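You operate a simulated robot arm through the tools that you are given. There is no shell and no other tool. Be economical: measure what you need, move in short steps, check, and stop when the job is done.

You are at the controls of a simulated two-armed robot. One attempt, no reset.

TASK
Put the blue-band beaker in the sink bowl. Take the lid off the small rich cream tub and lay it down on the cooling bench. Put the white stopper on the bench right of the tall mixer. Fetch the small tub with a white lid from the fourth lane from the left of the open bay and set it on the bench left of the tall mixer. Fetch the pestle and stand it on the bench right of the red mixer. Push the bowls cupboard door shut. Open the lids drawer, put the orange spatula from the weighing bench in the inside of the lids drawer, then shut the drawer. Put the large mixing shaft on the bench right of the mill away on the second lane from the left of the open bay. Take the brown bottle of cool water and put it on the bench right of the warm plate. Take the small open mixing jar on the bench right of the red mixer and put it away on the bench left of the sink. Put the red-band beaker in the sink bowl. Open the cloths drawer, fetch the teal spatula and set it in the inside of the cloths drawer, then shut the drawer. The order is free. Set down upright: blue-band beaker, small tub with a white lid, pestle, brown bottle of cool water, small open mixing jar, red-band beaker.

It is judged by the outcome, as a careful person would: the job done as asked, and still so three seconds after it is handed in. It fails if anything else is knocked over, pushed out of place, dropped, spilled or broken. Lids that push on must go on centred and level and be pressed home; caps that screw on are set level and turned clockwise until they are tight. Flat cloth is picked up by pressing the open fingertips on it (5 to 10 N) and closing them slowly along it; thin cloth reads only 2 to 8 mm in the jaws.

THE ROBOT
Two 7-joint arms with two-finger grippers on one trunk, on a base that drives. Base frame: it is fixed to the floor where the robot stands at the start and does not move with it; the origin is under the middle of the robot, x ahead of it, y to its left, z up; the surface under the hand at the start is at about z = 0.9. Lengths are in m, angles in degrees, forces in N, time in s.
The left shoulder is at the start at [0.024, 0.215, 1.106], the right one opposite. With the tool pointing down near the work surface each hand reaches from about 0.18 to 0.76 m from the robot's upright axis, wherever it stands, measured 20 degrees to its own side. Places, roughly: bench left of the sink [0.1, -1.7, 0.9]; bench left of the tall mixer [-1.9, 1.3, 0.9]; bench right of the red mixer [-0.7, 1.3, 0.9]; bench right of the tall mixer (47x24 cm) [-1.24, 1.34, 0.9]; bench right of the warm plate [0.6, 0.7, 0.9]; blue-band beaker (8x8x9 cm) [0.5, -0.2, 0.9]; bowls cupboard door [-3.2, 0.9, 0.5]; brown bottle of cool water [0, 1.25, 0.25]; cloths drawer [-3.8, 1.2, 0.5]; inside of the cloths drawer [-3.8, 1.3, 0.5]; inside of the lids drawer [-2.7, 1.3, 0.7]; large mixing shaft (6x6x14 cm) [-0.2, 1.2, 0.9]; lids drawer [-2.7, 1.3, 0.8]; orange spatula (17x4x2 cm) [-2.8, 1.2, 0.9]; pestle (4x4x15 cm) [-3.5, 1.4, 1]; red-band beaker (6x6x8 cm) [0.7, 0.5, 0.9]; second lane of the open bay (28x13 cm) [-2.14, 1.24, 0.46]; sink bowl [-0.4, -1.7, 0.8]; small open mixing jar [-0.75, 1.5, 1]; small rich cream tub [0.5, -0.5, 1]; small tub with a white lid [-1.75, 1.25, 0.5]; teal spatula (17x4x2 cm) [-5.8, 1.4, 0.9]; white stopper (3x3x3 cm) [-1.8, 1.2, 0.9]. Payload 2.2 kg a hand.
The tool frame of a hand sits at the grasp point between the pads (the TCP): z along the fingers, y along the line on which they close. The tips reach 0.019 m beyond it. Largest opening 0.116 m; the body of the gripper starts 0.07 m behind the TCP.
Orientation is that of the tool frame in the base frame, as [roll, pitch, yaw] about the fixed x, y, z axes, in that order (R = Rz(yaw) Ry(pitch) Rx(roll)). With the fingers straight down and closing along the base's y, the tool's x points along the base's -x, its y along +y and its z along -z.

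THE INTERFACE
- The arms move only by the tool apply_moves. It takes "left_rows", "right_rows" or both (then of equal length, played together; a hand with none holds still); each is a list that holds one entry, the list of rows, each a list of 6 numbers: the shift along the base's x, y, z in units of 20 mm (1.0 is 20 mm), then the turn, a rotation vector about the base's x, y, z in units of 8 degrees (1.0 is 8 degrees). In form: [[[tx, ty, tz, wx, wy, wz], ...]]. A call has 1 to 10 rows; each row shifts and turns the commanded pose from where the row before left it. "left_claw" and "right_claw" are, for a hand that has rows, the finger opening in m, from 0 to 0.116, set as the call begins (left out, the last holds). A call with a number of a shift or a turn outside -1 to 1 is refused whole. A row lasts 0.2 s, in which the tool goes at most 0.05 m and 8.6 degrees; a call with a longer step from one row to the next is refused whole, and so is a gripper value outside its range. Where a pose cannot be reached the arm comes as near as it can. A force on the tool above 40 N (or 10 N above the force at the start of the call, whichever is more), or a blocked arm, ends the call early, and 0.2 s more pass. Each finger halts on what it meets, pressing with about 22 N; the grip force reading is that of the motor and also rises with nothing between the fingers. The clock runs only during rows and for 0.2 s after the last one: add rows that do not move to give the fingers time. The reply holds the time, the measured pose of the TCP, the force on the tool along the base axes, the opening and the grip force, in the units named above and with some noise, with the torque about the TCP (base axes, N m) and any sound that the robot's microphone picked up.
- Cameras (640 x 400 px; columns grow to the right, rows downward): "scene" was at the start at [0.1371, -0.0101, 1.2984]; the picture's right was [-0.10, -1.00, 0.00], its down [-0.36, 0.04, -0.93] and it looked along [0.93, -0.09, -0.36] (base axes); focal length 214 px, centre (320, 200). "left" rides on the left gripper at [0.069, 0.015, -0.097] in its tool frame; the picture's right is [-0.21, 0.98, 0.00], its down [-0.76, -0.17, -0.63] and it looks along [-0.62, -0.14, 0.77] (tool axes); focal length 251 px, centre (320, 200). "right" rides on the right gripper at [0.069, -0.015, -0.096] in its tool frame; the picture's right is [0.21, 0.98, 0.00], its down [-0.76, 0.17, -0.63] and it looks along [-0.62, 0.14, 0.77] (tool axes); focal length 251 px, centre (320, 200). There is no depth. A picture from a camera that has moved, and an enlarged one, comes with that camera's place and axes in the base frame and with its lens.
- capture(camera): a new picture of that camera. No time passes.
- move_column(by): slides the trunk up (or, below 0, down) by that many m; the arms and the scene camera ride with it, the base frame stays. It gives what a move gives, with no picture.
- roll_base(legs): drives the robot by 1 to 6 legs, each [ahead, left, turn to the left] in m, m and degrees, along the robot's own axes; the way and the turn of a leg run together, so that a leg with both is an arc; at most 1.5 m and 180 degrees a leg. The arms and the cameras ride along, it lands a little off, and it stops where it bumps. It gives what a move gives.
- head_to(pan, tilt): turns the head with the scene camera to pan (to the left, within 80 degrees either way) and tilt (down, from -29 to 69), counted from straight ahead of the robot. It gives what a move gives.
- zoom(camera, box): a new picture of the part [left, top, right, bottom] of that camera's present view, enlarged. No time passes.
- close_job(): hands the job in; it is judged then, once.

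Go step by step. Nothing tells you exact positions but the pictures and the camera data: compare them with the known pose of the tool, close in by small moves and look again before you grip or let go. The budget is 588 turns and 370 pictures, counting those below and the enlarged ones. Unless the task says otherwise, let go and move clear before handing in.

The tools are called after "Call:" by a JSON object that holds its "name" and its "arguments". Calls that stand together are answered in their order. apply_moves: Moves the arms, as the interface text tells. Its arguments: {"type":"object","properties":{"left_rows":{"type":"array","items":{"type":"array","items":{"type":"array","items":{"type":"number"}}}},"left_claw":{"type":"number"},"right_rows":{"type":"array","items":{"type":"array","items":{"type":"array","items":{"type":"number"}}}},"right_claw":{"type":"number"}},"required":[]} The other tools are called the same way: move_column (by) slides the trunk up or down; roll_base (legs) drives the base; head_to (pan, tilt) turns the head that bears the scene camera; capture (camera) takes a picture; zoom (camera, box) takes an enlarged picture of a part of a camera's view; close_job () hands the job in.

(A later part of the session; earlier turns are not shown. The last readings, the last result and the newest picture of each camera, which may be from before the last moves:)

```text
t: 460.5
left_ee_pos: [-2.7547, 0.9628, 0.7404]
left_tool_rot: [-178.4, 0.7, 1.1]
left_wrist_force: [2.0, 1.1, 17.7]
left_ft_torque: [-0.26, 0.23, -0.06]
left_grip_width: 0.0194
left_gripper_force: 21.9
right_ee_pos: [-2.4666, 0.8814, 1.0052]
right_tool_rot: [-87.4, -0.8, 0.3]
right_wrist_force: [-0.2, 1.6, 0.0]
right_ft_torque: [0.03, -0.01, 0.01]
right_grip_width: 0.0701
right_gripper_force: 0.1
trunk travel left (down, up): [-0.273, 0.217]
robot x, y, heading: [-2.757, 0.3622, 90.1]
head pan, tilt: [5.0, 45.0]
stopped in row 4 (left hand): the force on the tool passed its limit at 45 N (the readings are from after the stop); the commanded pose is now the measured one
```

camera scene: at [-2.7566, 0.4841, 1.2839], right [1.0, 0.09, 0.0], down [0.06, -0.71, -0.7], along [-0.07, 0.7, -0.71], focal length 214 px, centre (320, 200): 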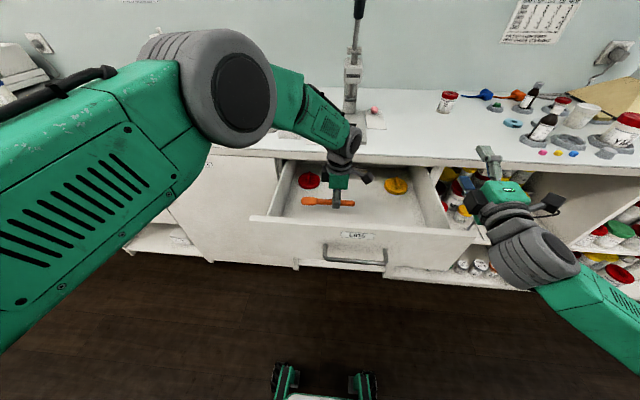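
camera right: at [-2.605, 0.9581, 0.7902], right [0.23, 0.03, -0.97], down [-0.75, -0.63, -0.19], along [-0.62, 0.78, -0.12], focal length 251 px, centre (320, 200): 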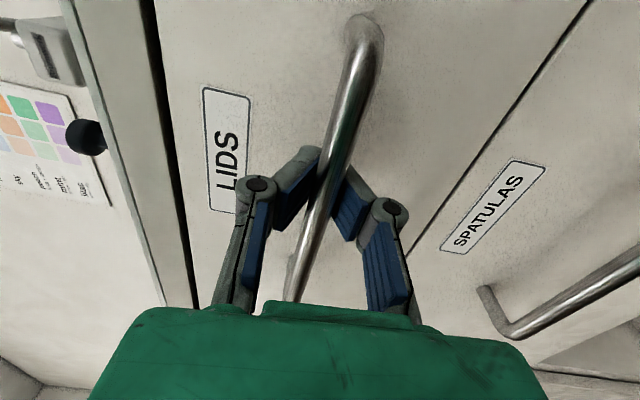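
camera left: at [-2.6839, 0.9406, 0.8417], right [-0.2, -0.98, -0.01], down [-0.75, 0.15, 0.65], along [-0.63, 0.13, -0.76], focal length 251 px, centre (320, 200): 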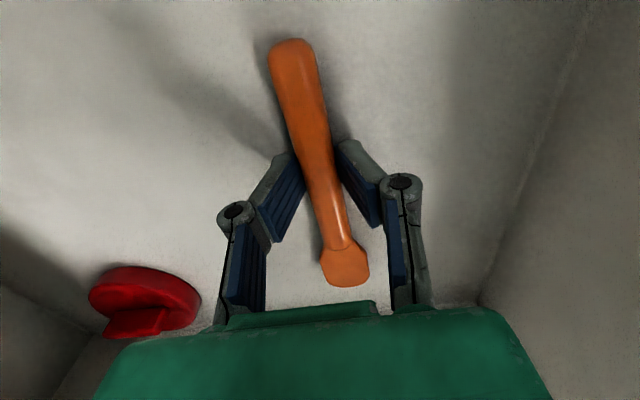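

Touching the drawer floor. Release and rise out.

Call:
{"name": "apply_moves", "arguments": {"left_rows": [[[0, 0, 0.1, 0, 0, 0], [0, 0, 0, 0, 0, 0], [0, 0, 1, 0, 0, 0], [0, 0, 1, 0, 0, 0], [0, 0, 1, 0, 0, 0], [0, 0, 1, 0, 0, 0], [0, 0, 1, 0, 0, 0], [0, 0, 1, 0, 0, 0], [0, 0, 1, 0, 0, 0], [0, 0, 1, 0, 0, 0]]], "left_claw": 0.06}}

Call:
{"name": "apply_moves", "arguments": {"left_rows": [[[0, 0, 1, 0, 0, 0], [0, 0, 1, 0, 0, 0], [0, 0, 1, 0, 0, 0], [0, 0, 1, 0, 0, 0], [0, 0, 1, 0, 0, 0], [0, 0, 1, 0, 0, 0], [0, 0, 1, 0, 0, 0], [0, 0, 1, 0, 0, 0], [-0.5, -1, 0, 0, 0, 0], [-0.5, -1, 0, 0, 0, 0]]]}}

Call:
{"name": "capture", "arguments": {"camera": "scene"}}

```text
t: 462.7
left_ee_pos: [-2.7574, 0.9593, 0.8994]
left_tool_rot: [-178.7, 0.9, 1.3]
left_wrist_force: [0.5, -0.4, 0.1]
left_ft_torque: [-0.02, 0.02, -0.01]
left_grip_width: 0.0599
left_gripper_force: 0.2
right_ee_pos: [-2.4673, 0.8816, 1.0061]
right_tool_rot: [-87.3, -0.8, 0.3]
right_wrist_force: [0.5, 0.0, 0.5]
right_ft_torque: [-0.01, -0.01, -0.03]
right_grip_width: 0.07
right_gripper_force: 0.1
trunk travel left (down, up): [-0.273, 0.217]
robot x, y, heading: [-2.7548, 0.3579, 90.6]
head pan, tilt: [5.0, 45.0]
```

```text
t: 464.9
left_ee_pos: [-2.7929, 0.9046, 0.9638]
left_tool_rot: [170.2, -0.2, 3.1]
left_wrist_force: [0.4, -0.7, -0.1]
left_ft_torque: [0.04, -0.02, -0.02]
left_grip_width: 0.06
left_gripper_force: 0.0
right_ee_pos: [-2.4686, 0.8776, 1.0094]
right_tool_rot: [-87.1, -0.9, 0.3]
right_wrist_force: [-0.2, -0.3, -0.6]
right_ft_torque: [0.02, 0.0, -0.02]
right_grip_width: 0.0698
right_gripper_force: 0.0
trunk travel left (down, up): [-0.273, 0.217]
robot x, y, heading: [-2.7545, 0.3573, 90.4]
head pan, tilt: [5.0, 45.0]
stopped in row 10 (left hand): the arm was blocked; the commanded pose is now the measured one
```

```text
214 pictures are left
camera scene: at [-2.7573, 0.4833, 1.2841], right [1.0, 0.09, 0.0], down [0.06, -0.71, -0.7], along [-0.07, 0.7, -0.71], focal length 214 px, centre (320, 200)
```

scene: 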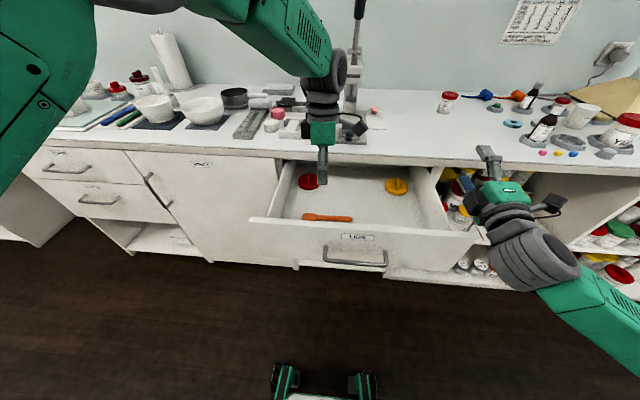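

Spatula lies in the drawer. The left arm seems blocked by its own configuration; I'll ease it back and left.

Call:
{"name": "apply_moves", "arguments": {"left_rows": [[[-0.5, -0.5, 0, 0, 0, 0], [-0.5, -0.5, 0, 0, 0, 0], [-0.5, -0.5, 0.3, 0, 0, 0], [-0.5, -0.5, 0.3, 0, 0, 0], [-0.5, -0.5, 0.3, 0, 0, 0], [-0.5, -0.5, 0.3, 0, 0, 0], [0, 0, 0.5, 0, 0, 0], [0, 0, 0.5, 0, 0, 0]]]}}

Call:
{"name": "capture", "arguments": {"camera": "scene"}}

```text
t: 466.7
left_ee_pos: [-2.8548, 0.8477, 1.0112]
left_tool_rot: [170.3, -1.2, 3.6]
left_wrist_force: [0.3, -0.4, 0.1]
left_ft_torque: [0.06, 0.03, 0.0]
left_grip_width: 0.0599
left_gripper_force: 0.1
right_ee_pos: [-2.4695, 0.8784, 1.0082]
right_tool_rot: [-87.2, -0.9, 0.3]
right_wrist_force: [0.1, 0.3, 0.0]
right_ft_torque: [0.01, 0.01, 0.0]
right_grip_width: 0.0699
right_gripper_force: 0.0
trunk travel left (down, up): [-0.273, 0.217]
robot x, y, heading: [-2.7551, 0.36, 90.4]
head pan, tilt: [5.0, 45.0]
```

```text
213 pictures are left
camera scene: at [-2.7572, 0.4826, 1.2841], right [1.0, 0.09, 0.0], down [0.06, -0.71, -0.71], along [-0.07, 0.7, -0.71], focal length 214 px, centre (320, 200)
```

scene: 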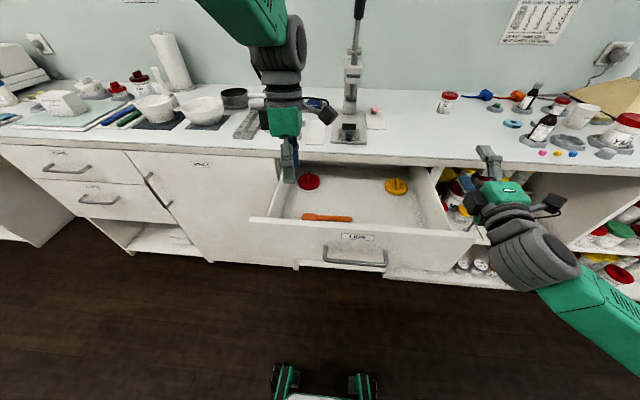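

Call:
{"name": "roll_base", "arguments": {"legs": [[-0.22, 0, 0]]}}

Call:
{"name": "apply_moves", "arguments": {"right_rows": [[[-0.5, 0, -1, 0, 0, 0], [-0.5, 0, -1, 0, 0, 0], [-0.5, 0, -1, 0, 0, 0], [-0.5, 0, -1, 0, 0, 0], [-0.5, 0, -1, 0, 0, 0], [-0.5, 0, -1, 0, 0, 0], [-0.5, 0, -1, 0, 0, 0], [-0.5, 0, -1, 0, 0, 0], [-0.5, 0, -1, 0, 0, 0], [-0.5, 0, -1, 0, 0, 0]]], "right_claw": 0.0, "left_rows": [[[-0.5, 0, 0.6, 0.6, 0, -1], [-0.5, 0, 0.6, 0.6, 0, -1], [-0.5, 0, 0.6, 0, 0, -1], [-0.5, 0, 0.6, 0, 0, -1], [-0.5, 0, 0.6, 0, 0, -1], [-0.5, 0, 0.6, 0, 0, -1], [-0.5, 0, 0.6, 0, 0, -1], [0, 0, 0.6, 0, 0, -1], [0, 0, 0.6, 0, 0, -1], [0, 0, 0.6, 0, 0, -1]]]}}

Call:
{"name": "capture", "arguments": {"camera": "scene"}}

```text
t: 468.4
left_ee_pos: [-2.8522, 0.6276, 1.0154]
left_tool_rot: [170.5, -1.2, 3.4]
left_wrist_force: [-0.6, 1.0, 0.4]
left_ft_torque: [0.0, -0.02, -0.02]
left_grip_width: 0.0599
left_gripper_force: 0.0
right_ee_pos: [-2.4672, 0.6586, 1.009]
right_tool_rot: [-87.1, -0.9, 0.1]
right_wrist_force: [0.2, -0.7, 0.1]
right_ft_torque: [-0.03, -0.02, 0.03]
right_grip_width: 0.0697
right_gripper_force: 0.1
trunk travel left (down, up): [-0.273, 0.217]
robot x, y, heading: [-2.7514, 0.1414, 90.5]
head pan, tilt: [5.0, 45.0]
```

```text
refused: row 1 steps farther than a row can; nothing moved
```

```text
212 pictures are left
camera scene: at [-2.756, 0.2635, 1.2841], right [1.0, 0.09, 0.0], down [0.06, -0.71, -0.7], along [-0.07, 0.7, -0.71], focal length 214 px, centre (320, 200)
```

scene: 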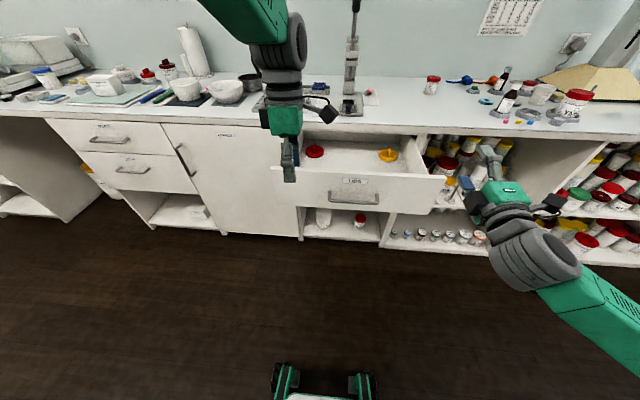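

Call:
{"name": "apply_moves", "arguments": {"right_rows": [[[-0.5, 0, -1, 0, 0, 0], [-0.5, 0, -1, 0, 0, 0], [-0.5, 0, -1, 0, 0, 0], [-0.5, 0, -1, 0, 0, 0], [-0.5, 0, -1, 0, 0, 0], [-0.5, 0, -1, 0, 0, 0], [-0.5, 0, -1, 0, 0, 0], [-0.5, 0, -1, 0, 0, 0], [-0.5, 0, -1, 0, 0, 0], [-0.5, 0, -1, 0, 0, 0]]], "right_claw": 0.0, "left_rows": [[[-0.5, 0, 0.6, 0.6, 0, 0], [-0.5, 0, 0.6, 0.6, 0, 0], [-0.5, 0, 0.6, 0, 0, -1], [-0.5, 0, 0.6, 0, 0, -1], [-0.5, 0, 0.6, 0, 0, -1], [-0.5, 0, 0.6, 0, 0, -1], [-0.5, 0, 0.6, 0, 0, -1], [0, 0, 0.6, 0, 0, -1], [0, 0, 0.6, 0, 0, -1], [0, 0, 0.6, 0, 0, -1]]]}}

Call:
{"name": "apply_moves", "arguments": {"left_rows": [[[0, 0, 0, 0, 0, -1], [0, 0, 0, 0, 0, -1], [0, 0, 0, 0, 0, -1], [0, 0, 0, 0, 0, -0.6]]]}}

Call:
{"name": "capture", "arguments": {"camera": "scene"}}

```text
t: 470.6
left_ee_pos: [-2.9264, 0.626, 1.136]
left_tool_rot: [-179.7, -1.9, -60.9]
left_wrist_force: [0.5, 0.9, -0.1]
left_ft_torque: [-0.05, -0.02, 0.01]
left_grip_width: 0.0599
left_gripper_force: 0.0
right_ee_pos: [-2.5696, 0.6558, 0.8108]
right_tool_rot: [-87.0, -1.0, 0.3]
right_wrist_force: [0.7, 0.3, -0.2]
right_ft_torque: [-0.02, 0.03, 0.02]
right_grip_width: 0.0001
right_gripper_force: 21.7
trunk travel left (down, up): [-0.273, 0.217]
robot x, y, heading: [-2.75, 0.1433, 90.3]
head pan, tilt: [5.0, 45.0]
```

```text
t: 471.6
left_ee_pos: [-2.9235, 0.6272, 1.1353]
left_tool_rot: [-179.7, -1.9, -89.7]
left_wrist_force: [0.0, -0.1, -0.2]
left_ft_torque: [-0.01, 0.02, -0.05]
left_grip_width: 0.0601
left_gripper_force: 0.0
right_ee_pos: [-2.5682, 0.6561, 0.8109]
right_tool_rot: [-87.0, -1.0, 0.2]
right_wrist_force: [0.3, -0.1, 0.0]
right_ft_torque: [0.03, 0.0, -0.01]
right_grip_width: 0.0
right_gripper_force: 22.0
trunk travel left (down, up): [-0.273, 0.217]
robot x, y, heading: [-2.7505, 0.1398, 90.2]
head pan, tilt: [5.0, 45.0]
```

```text
211 pictures are left
camera scene: at [-2.7578, 0.2634, 1.2841], right [1.0, 0.09, 0.0], down [0.06, -0.71, -0.71], along [-0.07, 0.7, -0.71], focal length 214 px, centre (320, 200)
```

scene: 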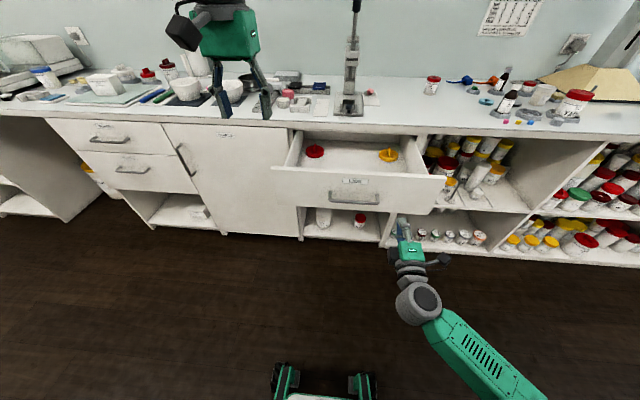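

Drive forward to push the drawer shut.

Call:
{"name": "roll_base", "arguments": {"legs": [[0.38, 0, 0]]}}

Call:
{"name": "capture", "arguments": {"camera": "scene"}}

```text
t: 474.0
left_ee_pos: [-2.9219, 1.0064, 1.1353]
left_tool_rot: [-179.7, -1.9, -89.9]
left_wrist_force: [-0.8, 0.3, 0.4]
left_ft_torque: [-0.03, -0.01, 0.0]
left_grip_width: 0.0599
left_gripper_force: 0.1
right_ee_pos: [-2.5665, 1.034, 0.8101]
right_tool_rot: [-87.2, -1.0, -0.2]
right_wrist_force: [-0.9, 0.1, 0.2]
right_ft_torque: [0.01, 0.02, 0.04]
right_grip_width: 0.0
right_gripper_force: 28.4
trunk travel left (down, up): [-0.273, 0.217]
robot x, y, heading: [-2.754, 0.5197, 90.0]
head pan, tilt: [5.0, 45.0]
```

```text
210 pictures are left
camera scene: at [-2.7584, 0.6423, 1.2841], right [1.0, 0.09, 0.0], down [0.06, -0.71, -0.7], along [-0.06, 0.7, -0.71], focal length 214 px, centre (320, 200)
```

scene: 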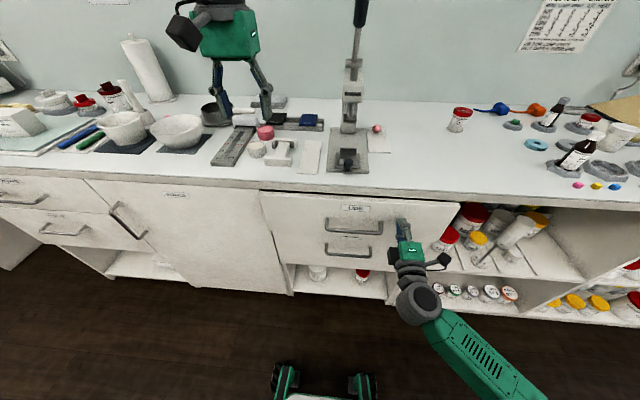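

Call:
{"name": "roll_base", "arguments": {"legs": [[0.05, 0, 0]]}}

Call:
{"name": "zoom", "arguments": {"camera": "scene", "box": [240, 160, 480, 290]}}

```text
t: 475.0
left_ee_pos: [-2.9236, 1.044, 1.1358]
left_tool_rot: [-179.6, -1.8, -89.9]
left_wrist_force: [0.3, -0.1, 0.0]
left_ft_torque: [0.01, -0.04, -0.01]
left_grip_width: 0.0602
left_gripper_force: 0.1
right_ee_pos: [-2.5679, 1.0693, 0.8129]
right_tool_rot: [-86.7, -1.2, -0.3]
right_wrist_force: [0.4, 0.0, -0.3]
right_ft_torque: [-0.01, -0.03, -0.04]
right_grip_width: 0.0
right_gripper_force: 28.5
trunk travel left (down, up): [-0.273, 0.217]
robot x, y, heading: [-2.7525, 0.5604, 89.7]
head pan, tilt: [5.0, 45.0]
stopped in leg 1: the force on the tool passed its limit at 121 N (the readings are from after the stop); the commanded pose is now the measured one
```

```text
2.67 times, centred on (360, 225) of scene
camera zoom: at [-2.7594, 0.6832, 1.284], right [1.0, 0.09, 0.0], down [0.06, -0.71, -0.7], along [-0.06, 0.7, -0.71], focal length 572 px, centre (213, 133)
```

zoom: 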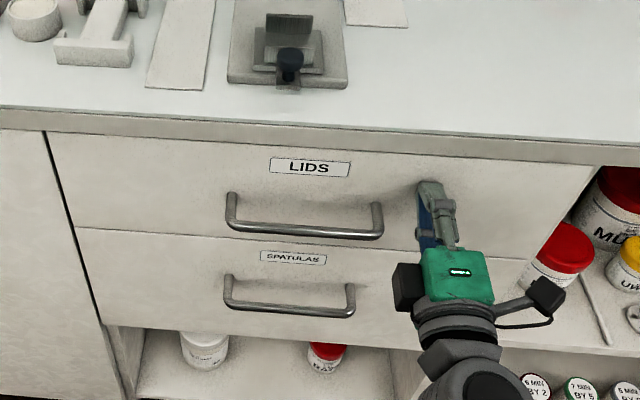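

The lids drawer is shut with the spatula inside. Next, the teal spatula far left; back off and drive along.

Call:
{"name": "roll_base", "arguments": {"legs": [[-0.3, 0, 0]]}}

Call:
{"name": "head_to", "arguments": {"pan": 60, "tilt": 25}}

Call:
{"name": "capture", "arguments": {"camera": "scene"}}

```text
t: 477.0
left_ee_pos: [-2.923, 0.7428, 1.1374]
left_tool_rot: [-179.7, -1.6, -89.8]
left_wrist_force: [-0.2, 0.4, 0.1]
left_ft_torque: [0.01, 0.01, -0.01]
left_grip_width: 0.06
left_gripper_force: 0.0
right_ee_pos: [-2.5678, 0.7689, 0.8117]
right_tool_rot: [-86.7, -1.1, -0.2]
right_wrist_force: [-0.4, -0.5, -1.2]
right_ft_torque: [0.0, 0.03, 0.04]
right_grip_width: 0.0
right_gripper_force: 28.7
trunk travel left (down, up): [-0.273, 0.217]
robot x, y, heading: [-2.7532, 0.2606, 90.3]
head pan, tilt: [5.0, 45.0]
```

```text
t: 478.3
left_ee_pos: [-2.9236, 0.7418, 1.1377]
left_tool_rot: [-179.7, -1.6, -89.8]
left_wrist_force: [0.4, -0.9, -0.5]
left_ft_torque: [0.0, 0.0, 0.04]
left_grip_width: 0.06
left_gripper_force: 0.1
right_ee_pos: [-2.5685, 0.7673, 0.8132]
right_tool_rot: [-86.6, -1.0, -0.2]
right_wrist_force: [0.4, 0.8, 0.6]
right_ft_torque: [0.0, 0.02, 0.02]
right_grip_width: 0.0
right_gripper_force: 28.7
trunk travel left (down, up): [-0.273, 0.217]
robot x, y, heading: [-2.7561, 0.2625, 89.9]
head pan, tilt: [60.0, 25.0]
```

```text
208 pictures are left
camera scene: at [-2.831, 0.3481, 1.3148], right [0.5, 0.87, 0.0], down [0.37, -0.21, -0.91], along [-0.79, 0.45, -0.42], focal length 214 px, centre (320, 200)
```

scene: 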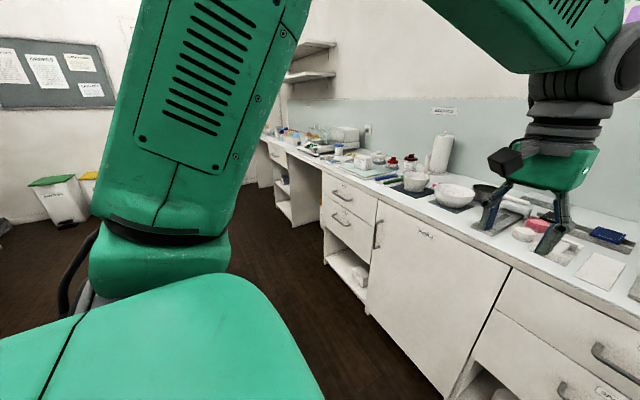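

Call:
{"name": "roll_base", "arguments": {"legs": [[0, 1.5, 0]]}}

Call:
{"name": "roll_base", "arguments": {"legs": [[0, 1.35, 0]]}}

Call:
{"name": "head_to", "arguments": {"pan": 5, "tilt": 30}}

Call:
{"name": "capture", "arguments": {"camera": "scene"}}

```text
t: 485.7
left_ee_pos: [-4.4107, 0.7416, 1.1379]
left_tool_rot: [-179.7, -1.5, -89.9]
left_wrist_force: [-0.9, 0.5, 0.0]
left_ft_torque: [-0.01, -0.01, 0.01]
left_grip_width: 0.06
left_gripper_force: 0.0
right_ee_pos: [-4.0564, 0.7681, 0.8131]
right_tool_rot: [-86.6, -0.9, -0.2]
right_wrist_force: [0.2, 0.3, -1.3]
right_ft_torque: [0.0, 0.01, 0.01]
right_grip_width: 0.0
right_gripper_force: 28.8
trunk travel left (down, up): [-0.273, 0.217]
robot x, y, heading: [-4.2461, 0.2637, 89.7]
head pan, tilt: [60.0, 25.0]
```

```text
t: 492.4
left_ee_pos: [-5.7695, 0.7377, 1.1392]
left_tool_rot: [-179.7, -1.5, -89.7]
left_wrist_force: [0.1, 0.1, 0.3]
left_ft_torque: [0.01, -0.02, 0.02]
left_grip_width: 0.0604
left_gripper_force: 0.0
right_ee_pos: [-5.4153, 0.7655, 0.8135]
right_tool_rot: [-86.5, -1.0, -0.1]
right_wrist_force: [0.3, 0.1, 0.6]
right_ft_torque: [0.02, 0.03, 0.0]
right_grip_width: 0.0001
right_gripper_force: 28.5
trunk travel left (down, up): [-0.273, 0.217]
robot x, y, heading: [-5.6009, 0.258, 90.3]
head pan, tilt: [60.0, 25.0]
```

```text
t: 493.7
left_ee_pos: [-5.7705, 0.735, 1.1388]
left_tool_rot: [-179.6, -1.4, -89.7]
left_wrist_force: [0.1, -0.6, -0.1]
left_ft_torque: [-0.02, 0.03, -0.02]
left_grip_width: 0.06
left_gripper_force: 0.0
right_ee_pos: [-5.4142, 0.7625, 0.8152]
right_tool_rot: [-86.3, -1.1, 0.0]
right_wrist_force: [0.7, -1.5, -0.6]
right_ft_torque: [0.0, 0.0, -0.03]
right_grip_width: 0.0002
right_gripper_force: 28.9
trunk travel left (down, up): [-0.273, 0.217]
robot x, y, heading: [-5.5969, 0.2601, 90.0]
head pan, tilt: [5.0, 30.0]
```

```text
207 pictures are left
camera scene: at [-5.6057, 0.3901, 1.3067], right [1.0, 0.09, 0.0], down [0.04, -0.5, -0.86], along [-0.08, 0.86, -0.5], focal length 214 px, centre (320, 200)
```

scene: 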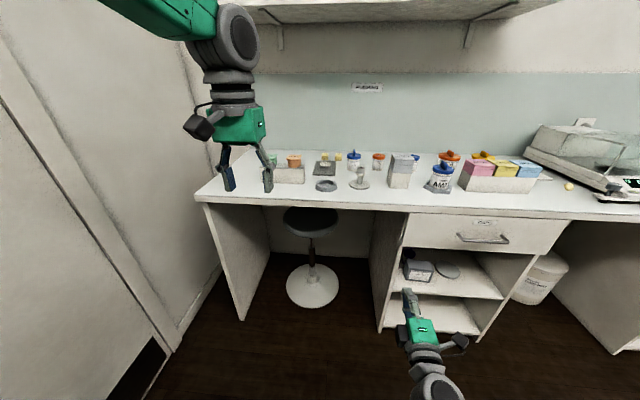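

Call:
{"name": "zoom", "arguments": {"camera": "scene", "box": [190, 120, 470, 220]}}

```text
2.29 times, centred on (330, 170) of scene
camera zoom: at [-5.6057, 0.3901, 1.3067], right [1.0, 0.09, 0.0], down [0.04, -0.5, -0.86], along [-0.08, 0.86, -0.5], focal length 490 px, centre (297, 269)
```

zoom: 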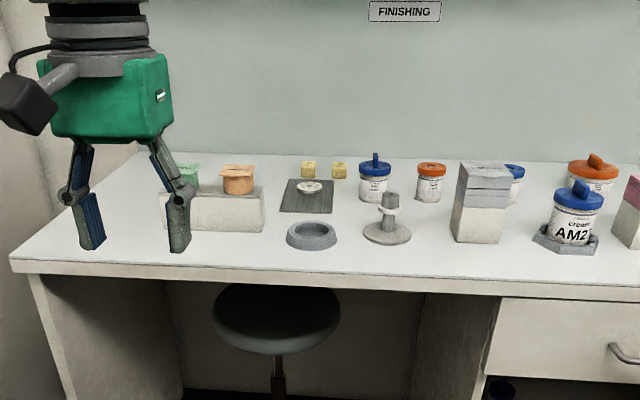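

Call:
{"name": "capture", "arguments": {"camera": "left"}}

```text
205 pictures are left
camera left: at [-5.7868, 0.6688, 1.238], right [-0.98, 0.21, -0.01], down [0.16, 0.77, 0.61], along [0.14, 0.6, -0.79], focal length 251 px, centre (320, 200)
```

left: 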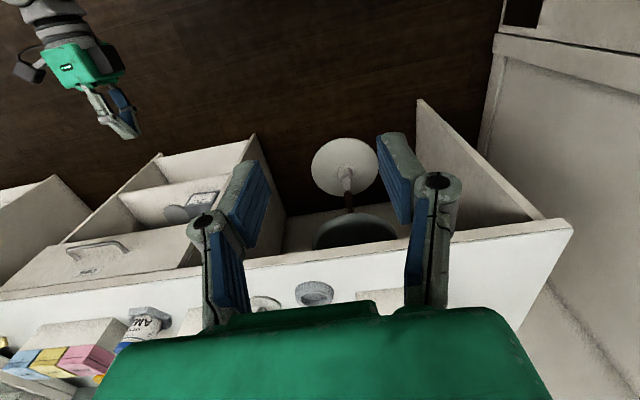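

Call:
{"name": "roll_base", "arguments": {"legs": [[0.2, 0, 0]]}}

Call:
{"name": "apply_moves", "arguments": {"left_rows": [[[0, 1, 0, 0, 0, 0], [0, 1, 0, 0, 0, 0], [0, 1, 0, 0, 0, 0], [0, 1, 0, 0, 0, 0], [0, 1, 0, 0, 0, 0], [0, 1, 0, 0, 0, 0], [0, 1, 0, 0, 0, 0], [0, 1, 0, 0, 0, 0], [0, 1, 0, 0, 0, 0], [0, 0, 0, 0, 0, 0]]]}}

Call:
{"name": "capture", "arguments": {"camera": "left"}}

Call:
{"name": "zoom", "arguments": {"camera": "scene", "box": [160, 100, 480, 250]}}

```text
t: 495.3
left_ee_pos: [-5.7705, 0.9348, 1.1392]
left_tool_rot: [-179.6, -1.4, -89.8]
left_wrist_force: [0.0, 0.5, -0.5]
left_ft_torque: [-0.02, 0.0, -0.02]
left_grip_width: 0.0601
left_gripper_force: 0.2
right_ee_pos: [-5.4156, 0.9616, 0.8152]
right_tool_rot: [-86.5, -1.2, -0.1]
right_wrist_force: [0.2, -0.4, -0.1]
right_ft_torque: [0.02, 0.0, 0.01]
right_grip_width: 0.0001
right_gripper_force: 28.7
trunk travel left (down, up): [-0.273, 0.217]
robot x, y, heading: [-5.5989, 0.4585, 90.3]
head pan, tilt: [5.0, 30.0]
```

```text
t: 497.5
left_ee_pos: [-5.7705, 1.1118, 1.1409]
left_tool_rot: [-179.6, -1.2, -89.8]
left_wrist_force: [0.5, -0.2, 0.4]
left_ft_torque: [0.03, 0.03, 0.01]
left_grip_width: 0.0599
left_gripper_force: 0.0
right_ee_pos: [-5.4155, 0.9598, 0.8169]
right_tool_rot: [-86.3, -1.2, 0.0]
right_wrist_force: [-0.5, -0.4, 0.1]
right_ft_torque: [-0.01, 0.0, -0.01]
right_grip_width: 0.0001
right_gripper_force: 28.5
trunk travel left (down, up): [-0.273, 0.217]
robot x, y, heading: [-5.5977, 0.4583, 90.1]
head pan, tilt: [5.0, 30.0]
```

```text
204 pictures are left
camera left: at [-5.7862, 1.0454, 1.2398], right [-0.98, 0.21, -0.01], down [0.16, 0.77, 0.62], along [0.14, 0.6, -0.79], focal length 251 px, centre (320, 200)
```

left: 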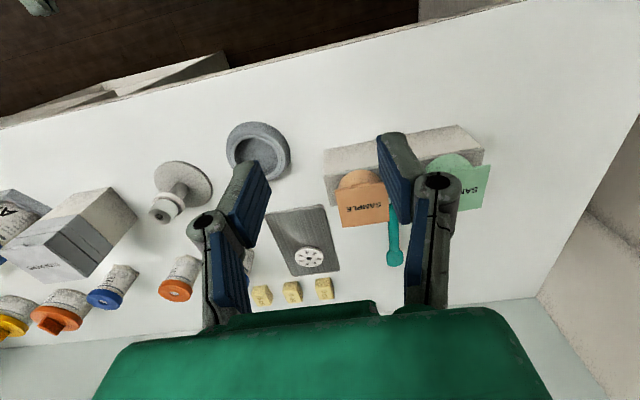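

```text
2.00 times, centred on (320, 175) of scene
camera zoom: at [-5.6056, 0.5887, 1.3068], right [1.0, 0.09, 0.0], down [0.04, -0.5, -0.86], along [-0.08, 0.86, -0.5], focal length 429 px, centre (320, 250)
```

zoom: 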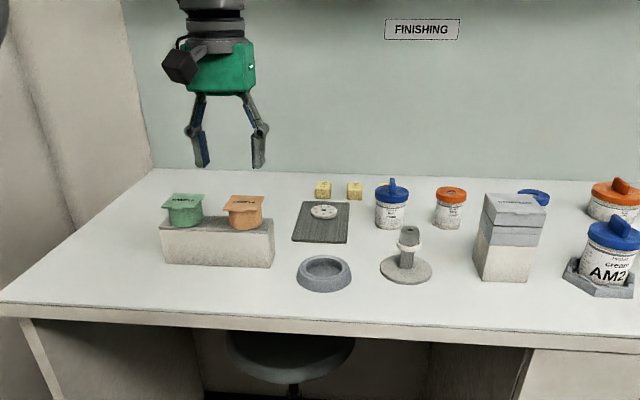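

The teal spatula lies behind the sample block, along y at x≈−5.845, y 1.31–1.48. I'll raise the right hand clear, drive in, and reach over with the left.

Call:
{"name": "apply_moves", "arguments": {"right_rows": [[[0, 0, 1, 0, 0, 0], [0, 0, 1, 0, 0, 0], [0, 0, 1, 0, 0, 0], [0, 0, 1, 0, 0, 0], [0, 0, 1, 0, 0, 0], [0, 0, 1, 0, 0, 0], [0, 0, 1, 0, 0, 0], [0, 0, 1, 0, 0, 0], [0, 0, 1, 0, 0, 0], [0, 0, 1, 0, 0, 0]]]}}

Call:
{"name": "apply_moves", "arguments": {"right_rows": [[[0, 0, 1, 0, 0, 0], [0, 0, 1, 0, 0, 0], [0, 0, 1, 0, 0, 0], [0, 0, 1, 0, 0, 0], [0, 0, 1, 0, 0, 0], [0, 0, 1, 0, 0, 0], [0, 0, 1, 0, 0, 0], [0, 0, 1, 0, 0, 0]]], "left_rows": [[[0, -1, 0.5, 0, 0, 0], [0, -1, 0.5, 0, 0, 0], [0, -1, 0.5, 0, 0, 0], [-1, -1, 0.5, 0, 0, 0], [-1, -1, 0, 0, 0, 0], [-1, 0, 0, 0, 0, 0], [-0.7, 0, 0, 0, 0, 0], [0, 0, 0, 0, 0, 0]]]}}

Call:
{"name": "roll_base", "arguments": {"legs": [[0.27, 0, 0]]}}

Call:
{"name": "capture", "arguments": {"camera": "left"}}

Call:
{"name": "capture", "arguments": {"camera": "scene"}}

```text
t: 499.7
left_ee_pos: [-5.7701, 1.1132, 1.1405]
left_tool_rot: [-179.6, -1.3, -89.8]
left_wrist_force: [-0.2, 0.4, 0.6]
left_ft_torque: [-0.01, 0.01, -0.01]
left_grip_width: 0.0598
left_gripper_force: 0.0
right_ee_pos: [-5.4139, 0.961, 1.0172]
right_tool_rot: [-86.4, -1.1, -0.3]
right_wrist_force: [0.3, 0.5, 0.9]
right_ft_torque: [0.0, 0.02, -0.04]
right_grip_width: 0.0001
right_gripper_force: 28.4
trunk travel left (down, up): [-0.273, 0.217]
robot x, y, heading: [-5.6011, 0.4543, 90.1]
head pan, tilt: [5.0, 30.0]
```

```text
t: 501.5
left_ee_pos: [-5.8451, 1.0115, 1.1807]
left_tool_rot: [-179.6, -1.3, -89.8]
left_wrist_force: [0.2, -0.4, 0.1]
left_ft_torque: [0.0, 0.01, 0.03]
left_grip_width: 0.06
left_gripper_force: 0.0
right_ee_pos: [-5.4157, 0.9602, 1.1772]
right_tool_rot: [-86.3, -1.1, -0.1]
right_wrist_force: [-0.5, -0.3, 0.1]
right_ft_torque: [-0.09, 0.01, 0.01]
right_grip_width: 0.0001
right_gripper_force: 28.1
trunk travel left (down, up): [-0.273, 0.217]
robot x, y, heading: [-5.6012, 0.4589, 90.1]
head pan, tilt: [5.0, 30.0]
```

```text
t: 503.4
left_ee_pos: [-5.8446, 1.2825, 1.1795]
left_tool_rot: [-179.5, -1.4, -89.7]
left_wrist_force: [0.3, 0.6, -0.3]
left_ft_torque: [-0.01, 0.01, 0.0]
left_grip_width: 0.0599
left_gripper_force: 0.1
right_ee_pos: [-5.4169, 1.2325, 1.177]
right_tool_rot: [-86.3, -1.1, -0.1]
right_wrist_force: [0.3, 0.6, 0.4]
right_ft_torque: [0.06, -0.01, 0.02]
right_grip_width: 0.0
right_gripper_force: 28.7
trunk travel left (down, up): [-0.273, 0.217]
robot x, y, heading: [-5.6, 0.7321, 90.0]
head pan, tilt: [5.0, 30.0]
```

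```text
202 pictures are left
camera left: at [-5.8615, 1.2163, 1.2784], right [-0.98, 0.21, -0.01], down [0.16, 0.77, 0.62], along [0.14, 0.6, -0.79], focal length 251 px, centre (320, 200)
```

left: 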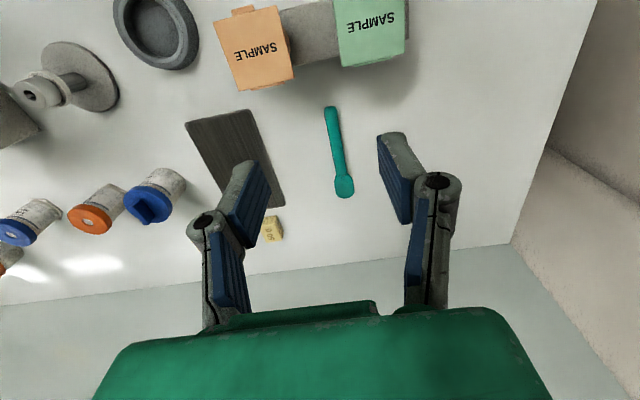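

```text
201 pictures are left
camera scene: at [-5.6068, 0.8606, 1.3066], right [1.0, 0.09, 0.0], down [0.04, -0.5, -0.86], along [-0.08, 0.86, -0.5], focal length 214 px, centre (320, 200)
```

scene: 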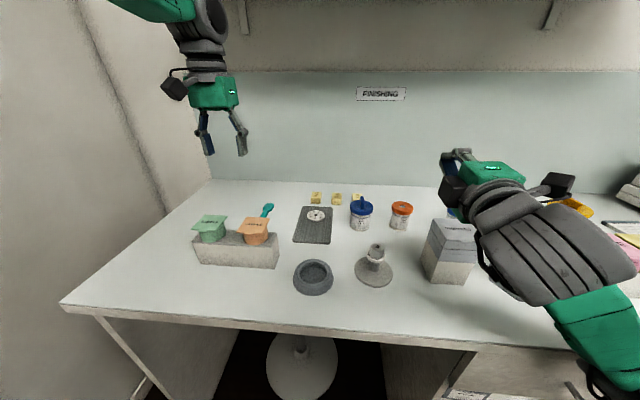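

Call:
{"name": "apply_moves", "arguments": {"left_rows": [[[0, 1, 0, 0, 0, 0], [0, 1, 0, 0, 0, 0], [0, 1, 0, 0, 0, 0], [0, 1, 0, 0, 0, 0], [0, 1, 0, 0, 0, 0], [0, 1, 0, 0, 0, 0], [0, 0.6, -0.5, 0, 0, 0], [0, 0, -1, 0, 0, 0], [0, 0, -1, 0, 0, 0], [0, 0, -1, 0, 0, 0]]], "left_claw": 0.05}}

Call:
{"name": "apply_moves", "arguments": {"left_rows": [[[0, 0, -1, 0, 0, 0], [0, 0, -1, 0, 0, 0], [0, 0, -1, 0, 0, 0], [0, 0, -1, 0, 0, 0], [0, 0, -1, 0, 0, 0], [0, 0, -1, 0, 0, 0], [0, 0, 0, 0, 0, 0]]]}}

Call:
{"name": "capture", "arguments": {"camera": "left"}}

```text
t: 505.6
left_ee_pos: [-5.845, 1.396, 1.1149]
left_tool_rot: [-179.6, -1.2, -89.7]
left_wrist_force: [-0.3, 0.2, -0.5]
left_ft_torque: [0.03, 0.0, -0.01]
left_grip_width: 0.0496
left_gripper_force: 0.0
left hand out of reach, approached as far as the arm can: row 6, 7
right_ee_pos: [-5.4174, 1.2282, 1.1781]
right_tool_rot: [-86.2, -1.1, -0.2]
right_wrist_force: [-0.7, -0.4, 0.6]
right_ft_torque: [-0.02, 0.03, -0.01]
right_grip_width: 0.0001
right_gripper_force: 28.5
trunk travel left (down, up): [-0.273, 0.217]
robot x, y, heading: [-5.6004, 0.7265, 90.1]
head pan, tilt: [5.0, 30.0]
```

```text
t: 507.2
left_ee_pos: [-5.8449, 1.3956, 0.9942]
left_tool_rot: [-179.6, -1.1, -89.7]
left_wrist_force: [-0.3, -0.3, 1.4]
left_ft_torque: [0.01, 0.01, -0.04]
left_grip_width: 0.0499
left_gripper_force: 0.1
right_ee_pos: [-5.4158, 1.2288, 1.1786]
right_tool_rot: [-86.0, -1.1, -0.1]
right_wrist_force: [1.4, 0.1, 1.3]
right_ft_torque: [-0.01, 0.0, -0.02]
right_grip_width: 0.0
right_gripper_force: 28.4
trunk travel left (down, up): [-0.273, 0.217]
robot x, y, heading: [-5.5992, 0.7293, 90.4]
head pan, tilt: [5.0, 30.0]
```

```text
200 pictures are left
camera left: at [-5.8616, 1.3287, 1.0928], right [-0.98, 0.21, -0.01], down [0.16, 0.77, 0.62], along [0.14, 0.6, -0.79], focal length 251 px, centre (320, 200)
```

left: 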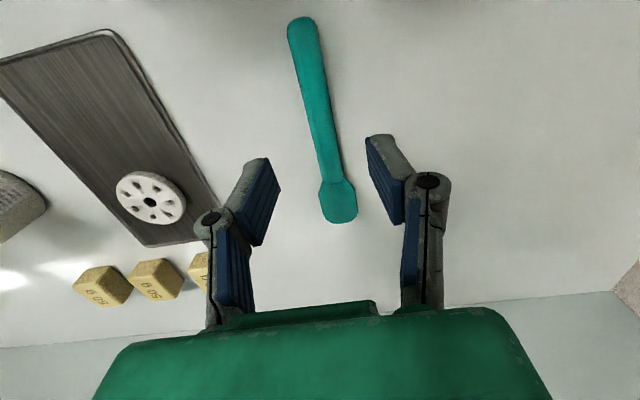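

Call:
{"name": "apply_moves", "arguments": {"left_rows": [[[0, 0, -1, 0, 0, 0], [0, 0, -1, 0, 0, 0], [0, 0, -1, 0, 0, 0], [0, 0, -0.5, 0, 0, 0], [0, 0, 0, 0, 0, 0]]]}}

Call:
{"name": "apply_moves", "arguments": {"left_rows": [[[0, 0, 0, 0, 0, 0], [0, 0, 0, 0, 0, 0], [0, 0, 0, 0, 0, 0]]], "left_claw": 0.0}}

Call:
{"name": "apply_moves", "arguments": {"left_rows": [[[0, 0, 0.4, 0, 0, 0], [0, 0, 1, 0, 0, 0], [0, 0, 1, 0, 0, 0], [0, 0, 1, 0, 0, 0], [0, 0, 1, 0, 0, 0], [0, 0, 1, 0, 0, 0], [0, 0, 1, 0, 0, 0], [0, 0, 1, 0, 0, 0], [0, 0, 1, 0, 0, 0], [0, 0, 1, 0, 0, 0]]]}}

Call:
{"name": "capture", "arguments": {"camera": "left"}}

```text
t: 508.4
left_ee_pos: [-5.8469, 1.3946, 0.9237]
left_tool_rot: [-179.7, -1.3, -89.8]
left_wrist_force: [-0.1, -0.1, 0.1]
left_ft_torque: [0.02, 0.0, -0.02]
left_grip_width: 0.0498
left_gripper_force: 0.0
right_ee_pos: [-5.4168, 1.2287, 1.1778]
right_tool_rot: [-86.1, -1.1, -0.1]
right_wrist_force: [0.6, 0.0, 0.3]
right_ft_torque: [0.0, -0.02, -0.05]
right_grip_width: 0.0
right_gripper_force: 28.7
trunk travel left (down, up): [-0.273, 0.217]
robot x, y, heading: [-5.6, 0.7304, 90.4]
head pan, tilt: [5.0, 30.0]
```

```text
t: 509.2
left_ee_pos: [-5.8454, 1.3967, 0.9242]
left_tool_rot: [-179.5, -1.2, -89.7]
left_wrist_force: [0.6, 0.7, 0.0]
left_ft_torque: [0.0, 0.0, 0.04]
left_grip_width: 0.0195
left_gripper_force: 21.9
right_ee_pos: [-5.4168, 1.2279, 1.178]
right_tool_rot: [-86.2, -1.1, -0.1]
right_wrist_force: [-0.9, 0.5, -0.5]
right_ft_torque: [0.02, 0.0, 0.05]
right_grip_width: 0.0
right_gripper_force: 28.1
trunk travel left (down, up): [-0.273, 0.217]
robot x, y, heading: [-5.603, 0.7306, 90.3]
head pan, tilt: [5.0, 30.0]
```

```text
t: 511.4
left_ee_pos: [-5.8451, 1.3968, 1.1141]
left_tool_rot: [-179.5, -1.2, -89.7]
left_wrist_force: [0.8, -0.4, -0.2]
left_ft_torque: [0.02, -0.01, 0.04]
left_grip_width: 0.0193
left_gripper_force: 21.5
right_ee_pos: [-5.4175, 1.2291, 1.1783]
right_tool_rot: [-86.2, -1.1, 0.0]
right_wrist_force: [0.2, -0.8, -0.3]
right_ft_torque: [-0.03, 0.01, -0.01]
right_grip_width: 0.0001
right_gripper_force: 28.7
trunk travel left (down, up): [-0.273, 0.217]
robot x, y, heading: [-5.5999, 0.7291, 90.3]
head pan, tilt: [5.0, 30.0]
```

```text
199 pictures are left
camera left: at [-5.8616, 1.3301, 1.2118], right [-0.98, 0.21, -0.01], down [0.16, 0.77, 0.62], along [0.14, 0.6, -0.79], focal length 251 px, centre (320, 200)
```

left: 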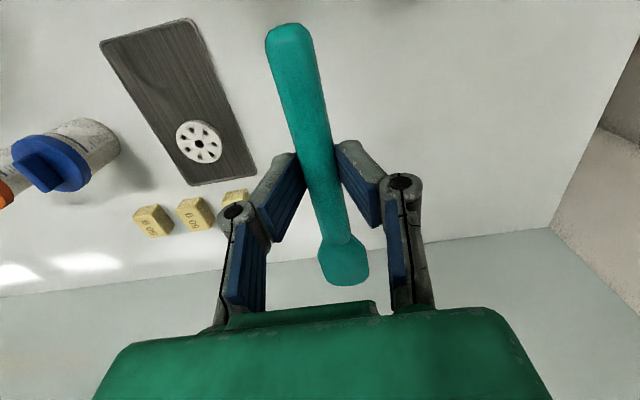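

Teal spatula held. Raise, back off, yaw it along x, and drive to the cloths drawer.

Call:
{"name": "apply_moves", "arguments": {"left_rows": [[[0, 0, 1, 0, 0, 0], [0, 0, 1, 0, 0, 0], [0, 0, 1, 0, 0, 0], [0, -1, 0.5, 0, 0, 0], [0, -1, 0, 0, 0, 0], [0, -1, 0, 0, 0, 0], [0, -1, 0, 0, 0, 0], [0, -1, 0, 0, 0, 0]]]}}

Call:
{"name": "roll_base", "arguments": {"legs": [[-0.45, 0, 0]]}}

Call:
{"name": "apply_moves", "arguments": {"left_rows": [[[0, 0, -0.6, 0, 0, 1], [0, 0, -0.6, 0, 0, 1], [0, 0, -0.6, 0, 0, 1], [0, 0, -0.6, 0, 0, 1], [0, 0, -0.6, 0, 0, 1], [0, 0, 0, 0, 0, 1], [0, 0, 0, 0, 0, 1], [0, 0, 0, 0, 0, 1], [0, 0, 0, 0, 0, 1], [0, 0, 0, 0, 0, 1]]], "right_rows": [[[-0.3, 0, -1, 0, 0, 0], [-0.3, 0, -1, 0, 0, 0], [-0.3, 0, -1, 0, 0, 0], [-0.3, 0, -1, 0, 0, 0], [-0.3, 0, -1, 0, 0, 0], [-0.3, 0, -1, 0, 0, 0], [-0.3, 0, -1, 0, 0, 0], [-0.3, 0, -1, 0, 0, 0], [-0.3, 0, -1, 0, 0, 0], [-0.3, 0, -1, 0, 0, 0]]], "right_claw": 0.06}}

Call:
{"name": "apply_moves", "arguments": {"left_rows": [[[0, 0, 0, 0, 0, 1], [0, 0, 0, 0, 0, 0.3], [0, 0, 0, 0, 0, 0], [0, 0, 0, 0, 0, 0], [0, 0, 0, 0, 0, 0], [0, 0, 0, 0, 0, 0], [0, 0, 0, 0, 0, 0], [0, 0, 0, 0, 0, 0], [0, 0, 0, 0, 0, 0]]], "right_rows": [[[-0.3, 0, -1, 0, 0, 0], [-0.3, 0, -1, 0, 0, 0], [-0.3, 0, -1, 0, 0, 0], [-0.3, 0, -1, 0, 0, 0], [-0.3, 0, -1, 0, 0, 0], [-0.3, 0, -1, 0, 0, 0], [-0.3, 0, -1, 0, 0, 0], [-0.3, 0, -1, 0, 0, 0], [0, 0, -1, 0, 0, 0]]]}}

Call:
{"name": "roll_base", "arguments": {"legs": [[0, -1.5, 0]]}}

Call:
{"name": "roll_base", "arguments": {"legs": [[0, -0.24, 0]]}}

Call:
{"name": "move_column", "arguments": {"by": -0.17}}

Call:
{"name": "head_to", "arguments": {"pan": 5, "tilt": 45}}

Call:
{"name": "capture", "arguments": {"camera": "scene"}}

Call:
{"name": "capture", "arguments": {"camera": "right"}}

```text
t: 513.2
left_ee_pos: [-5.8461, 1.2964, 1.1833]
left_tool_rot: [-179.6, -1.1, -89.6]
left_wrist_force: [0.1, -0.1, -0.2]
left_ft_torque: [0.01, -0.02, 0.02]
left_grip_width: 0.0194
left_gripper_force: 22.3
right_ee_pos: [-5.416, 1.2291, 1.1773]
right_tool_rot: [-86.1, -1.1, -0.1]
right_wrist_force: [0.3, -0.3, 0.1]
right_ft_torque: [-0.03, 0.0, 0.01]
right_grip_width: 0.0
right_gripper_force: 28.6
trunk travel left (down, up): [-0.273, 0.217]
robot x, y, heading: [-5.6021, 0.7242, 90.3]
head pan, tilt: [5.0, 30.0]
```

```text
t: 515.9
left_ee_pos: [-5.8443, 0.8477, 1.1834]
left_tool_rot: [-179.6, -1.2, -89.7]
left_wrist_force: [0.7, -0.5, 0.7]
left_ft_torque: [0.04, -0.01, 0.02]
left_grip_width: 0.0191
left_gripper_force: 22.3
right_ee_pos: [-5.415, 0.7786, 1.1789]
right_tool_rot: [-86.2, -1.1, -0.1]
right_wrist_force: [0.6, -0.5, 0.0]
right_ft_torque: [-0.03, 0.0, 0.02]
right_grip_width: 0.0
right_gripper_force: 28.4
trunk travel left (down, up): [-0.273, 0.217]
robot x, y, heading: [-5.6, 0.2811, 89.9]
head pan, tilt: [5.0, 30.0]
```

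```text
t: 518.1
left_ee_pos: [-5.8435, 0.8445, 1.1243]
left_tool_rot: [-179.7, -0.9, -9.7]
left_wrist_force: [0.3, 1.0, 0.1]
left_ft_torque: [-0.02, 0.02, 0.02]
left_grip_width: 0.0192
left_gripper_force: 22.0
right_ee_pos: [-5.4753, 0.775, 0.9792]
right_tool_rot: [-86.1, -1.1, -0.4]
right_wrist_force: [-0.7, -0.3, -0.7]
right_ft_torque: [0.02, -0.01, 0.01]
right_grip_width: 0.0601
right_gripper_force: 0.0
trunk travel left (down, up): [-0.273, 0.217]
robot x, y, heading: [-5.6022, 0.2789, 89.9]
head pan, tilt: [5.0, 30.0]
```

```text
t: 520.1
left_ee_pos: [-5.8453, 0.8428, 1.1245]
left_tool_rot: [-179.5, -1.0, 0.6]
left_wrist_force: [-0.5, -0.1, 0.4]
left_ft_torque: [0.04, -0.01, -0.01]
left_grip_width: 0.0193
left_gripper_force: 22.2
right_ee_pos: [-5.5224, 0.7749, 0.8007]
right_tool_rot: [-85.9, -1.3, -0.1]
right_wrist_force: [0.0, -1.3, 1.0]
right_ft_torque: [0.01, -0.01, -0.04]
right_grip_width: 0.0604
right_gripper_force: 0.0
trunk travel left (down, up): [-0.273, 0.217]
robot x, y, heading: [-5.599, 0.2807, 90.1]
head pan, tilt: [5.0, 30.0]
```

```text
t: 527.6
left_ee_pos: [-4.3409, 0.8522, 1.1243]
left_tool_rot: [-179.7, -0.9, 1.4]
left_wrist_force: [-0.2, -0.9, -1.5]
left_ft_torque: [-0.01, -0.02, 0.04]
left_grip_width: 0.0195
left_gripper_force: 22.0
right_ee_pos: [-4.0179, 0.786, 0.7989]
right_tool_rot: [-86.0, -1.2, 0.6]
right_wrist_force: [0.2, 0.2, -0.5]
right_ft_torque: [-0.01, 0.01, -0.02]
right_grip_width: 0.0599
right_gripper_force: 0.0
trunk travel left (down, up): [-0.273, 0.217]
robot x, y, heading: [-4.0906, 0.2916, 90.8]
head pan, tilt: [5.0, 30.0]
```

```text
t: 529.4
left_ee_pos: [-4.1117, 0.853, 1.1241]
left_tool_rot: [-179.6, -1.4, 1.4]
left_wrist_force: [0.4, 0.1, -0.2]
left_ft_torque: [0.01, -0.1, -0.02]
left_grip_width: 0.0195
left_gripper_force: 22.6
right_ee_pos: [-3.7868, 0.7894, 0.8012]
right_tool_rot: [-85.8, -1.5, 0.7]
right_wrist_force: [0.1, -0.1, 0.8]
right_ft_torque: [0.0, 0.01, -0.04]
right_grip_width: 0.0601
right_gripper_force: 0.0
trunk travel left (down, up): [-0.273, 0.217]
robot x, y, heading: [-3.8495, 0.294, 90.8]
head pan, tilt: [5.0, 30.0]
```

```text
t: 531.3
left_ee_pos: [-4.1055, 0.8502, 0.9567]
left_tool_rot: [-179.5, -1.2, 1.6]
left_wrist_force: [0.4, -0.2, 0.2]
left_ft_torque: [-0.01, -0.01, 0.02]
left_grip_width: 0.0196
left_gripper_force: 22.5
right_ee_pos: [-3.7818, 0.7873, 0.6328]
right_tool_rot: [-85.7, -1.1, 0.6]
right_wrist_force: [-0.1, -0.2, -0.4]
right_ft_torque: [0.0, 0.02, -0.02]
right_grip_width: 0.0602
right_gripper_force: 0.0
trunk travel left (down, up): [-0.103, 0.387]
robot x, y, heading: [-3.8506, 0.2938, 91.0]
head pan, tilt: [5.0, 30.0]
```

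```text
t: 532.1
left_ee_pos: [-4.1068, 0.8504, 0.9551]
left_tool_rot: [-179.4, -1.2, 1.5]
left_wrist_force: [0.1, -0.1, -1.1]
left_ft_torque: [-0.02, 0.01, 0.02]
left_grip_width: 0.0191
left_gripper_force: 22.1
right_ee_pos: [-3.7834, 0.7879, 0.6342]
right_tool_rot: [-85.8, -1.3, 0.6]
right_wrist_force: [-0.3, 0.2, 0.2]
right_ft_torque: [-0.01, 0.03, 0.02]
right_grip_width: 0.06
right_gripper_force: 0.1
trunk travel left (down, up): [-0.103, 0.387]
robot x, y, heading: [-3.8485, 0.2941, 90.7]
head pan, tilt: [5.0, 45.0]
```

```text
198 pictures are left
camera scene: at [-3.8575, 0.4159, 1.1141], right [0.99, 0.1, 0.0], down [0.07, -0.71, -0.71], along [-0.07, 0.7, -0.71], focal length 214 px, centre (320, 200)
```

scene: 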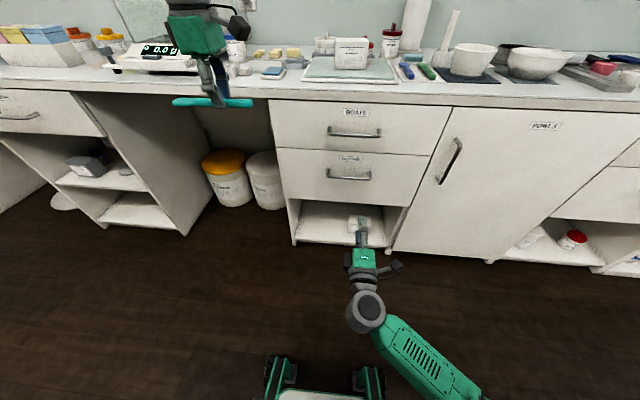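

```text
197 pictures are left
camera right: at [-3.7118, 0.6905, 0.6411], right [0.23, 0.08, -0.97], down [-0.74, -0.63, -0.23], along [-0.62, 0.78, -0.09], focal length 251 px, centre (320, 200)
```

right: 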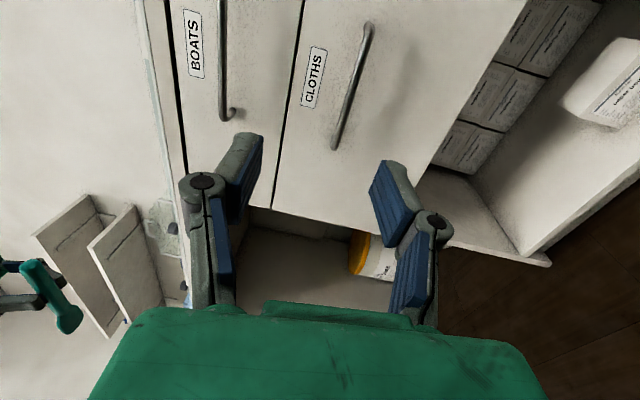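

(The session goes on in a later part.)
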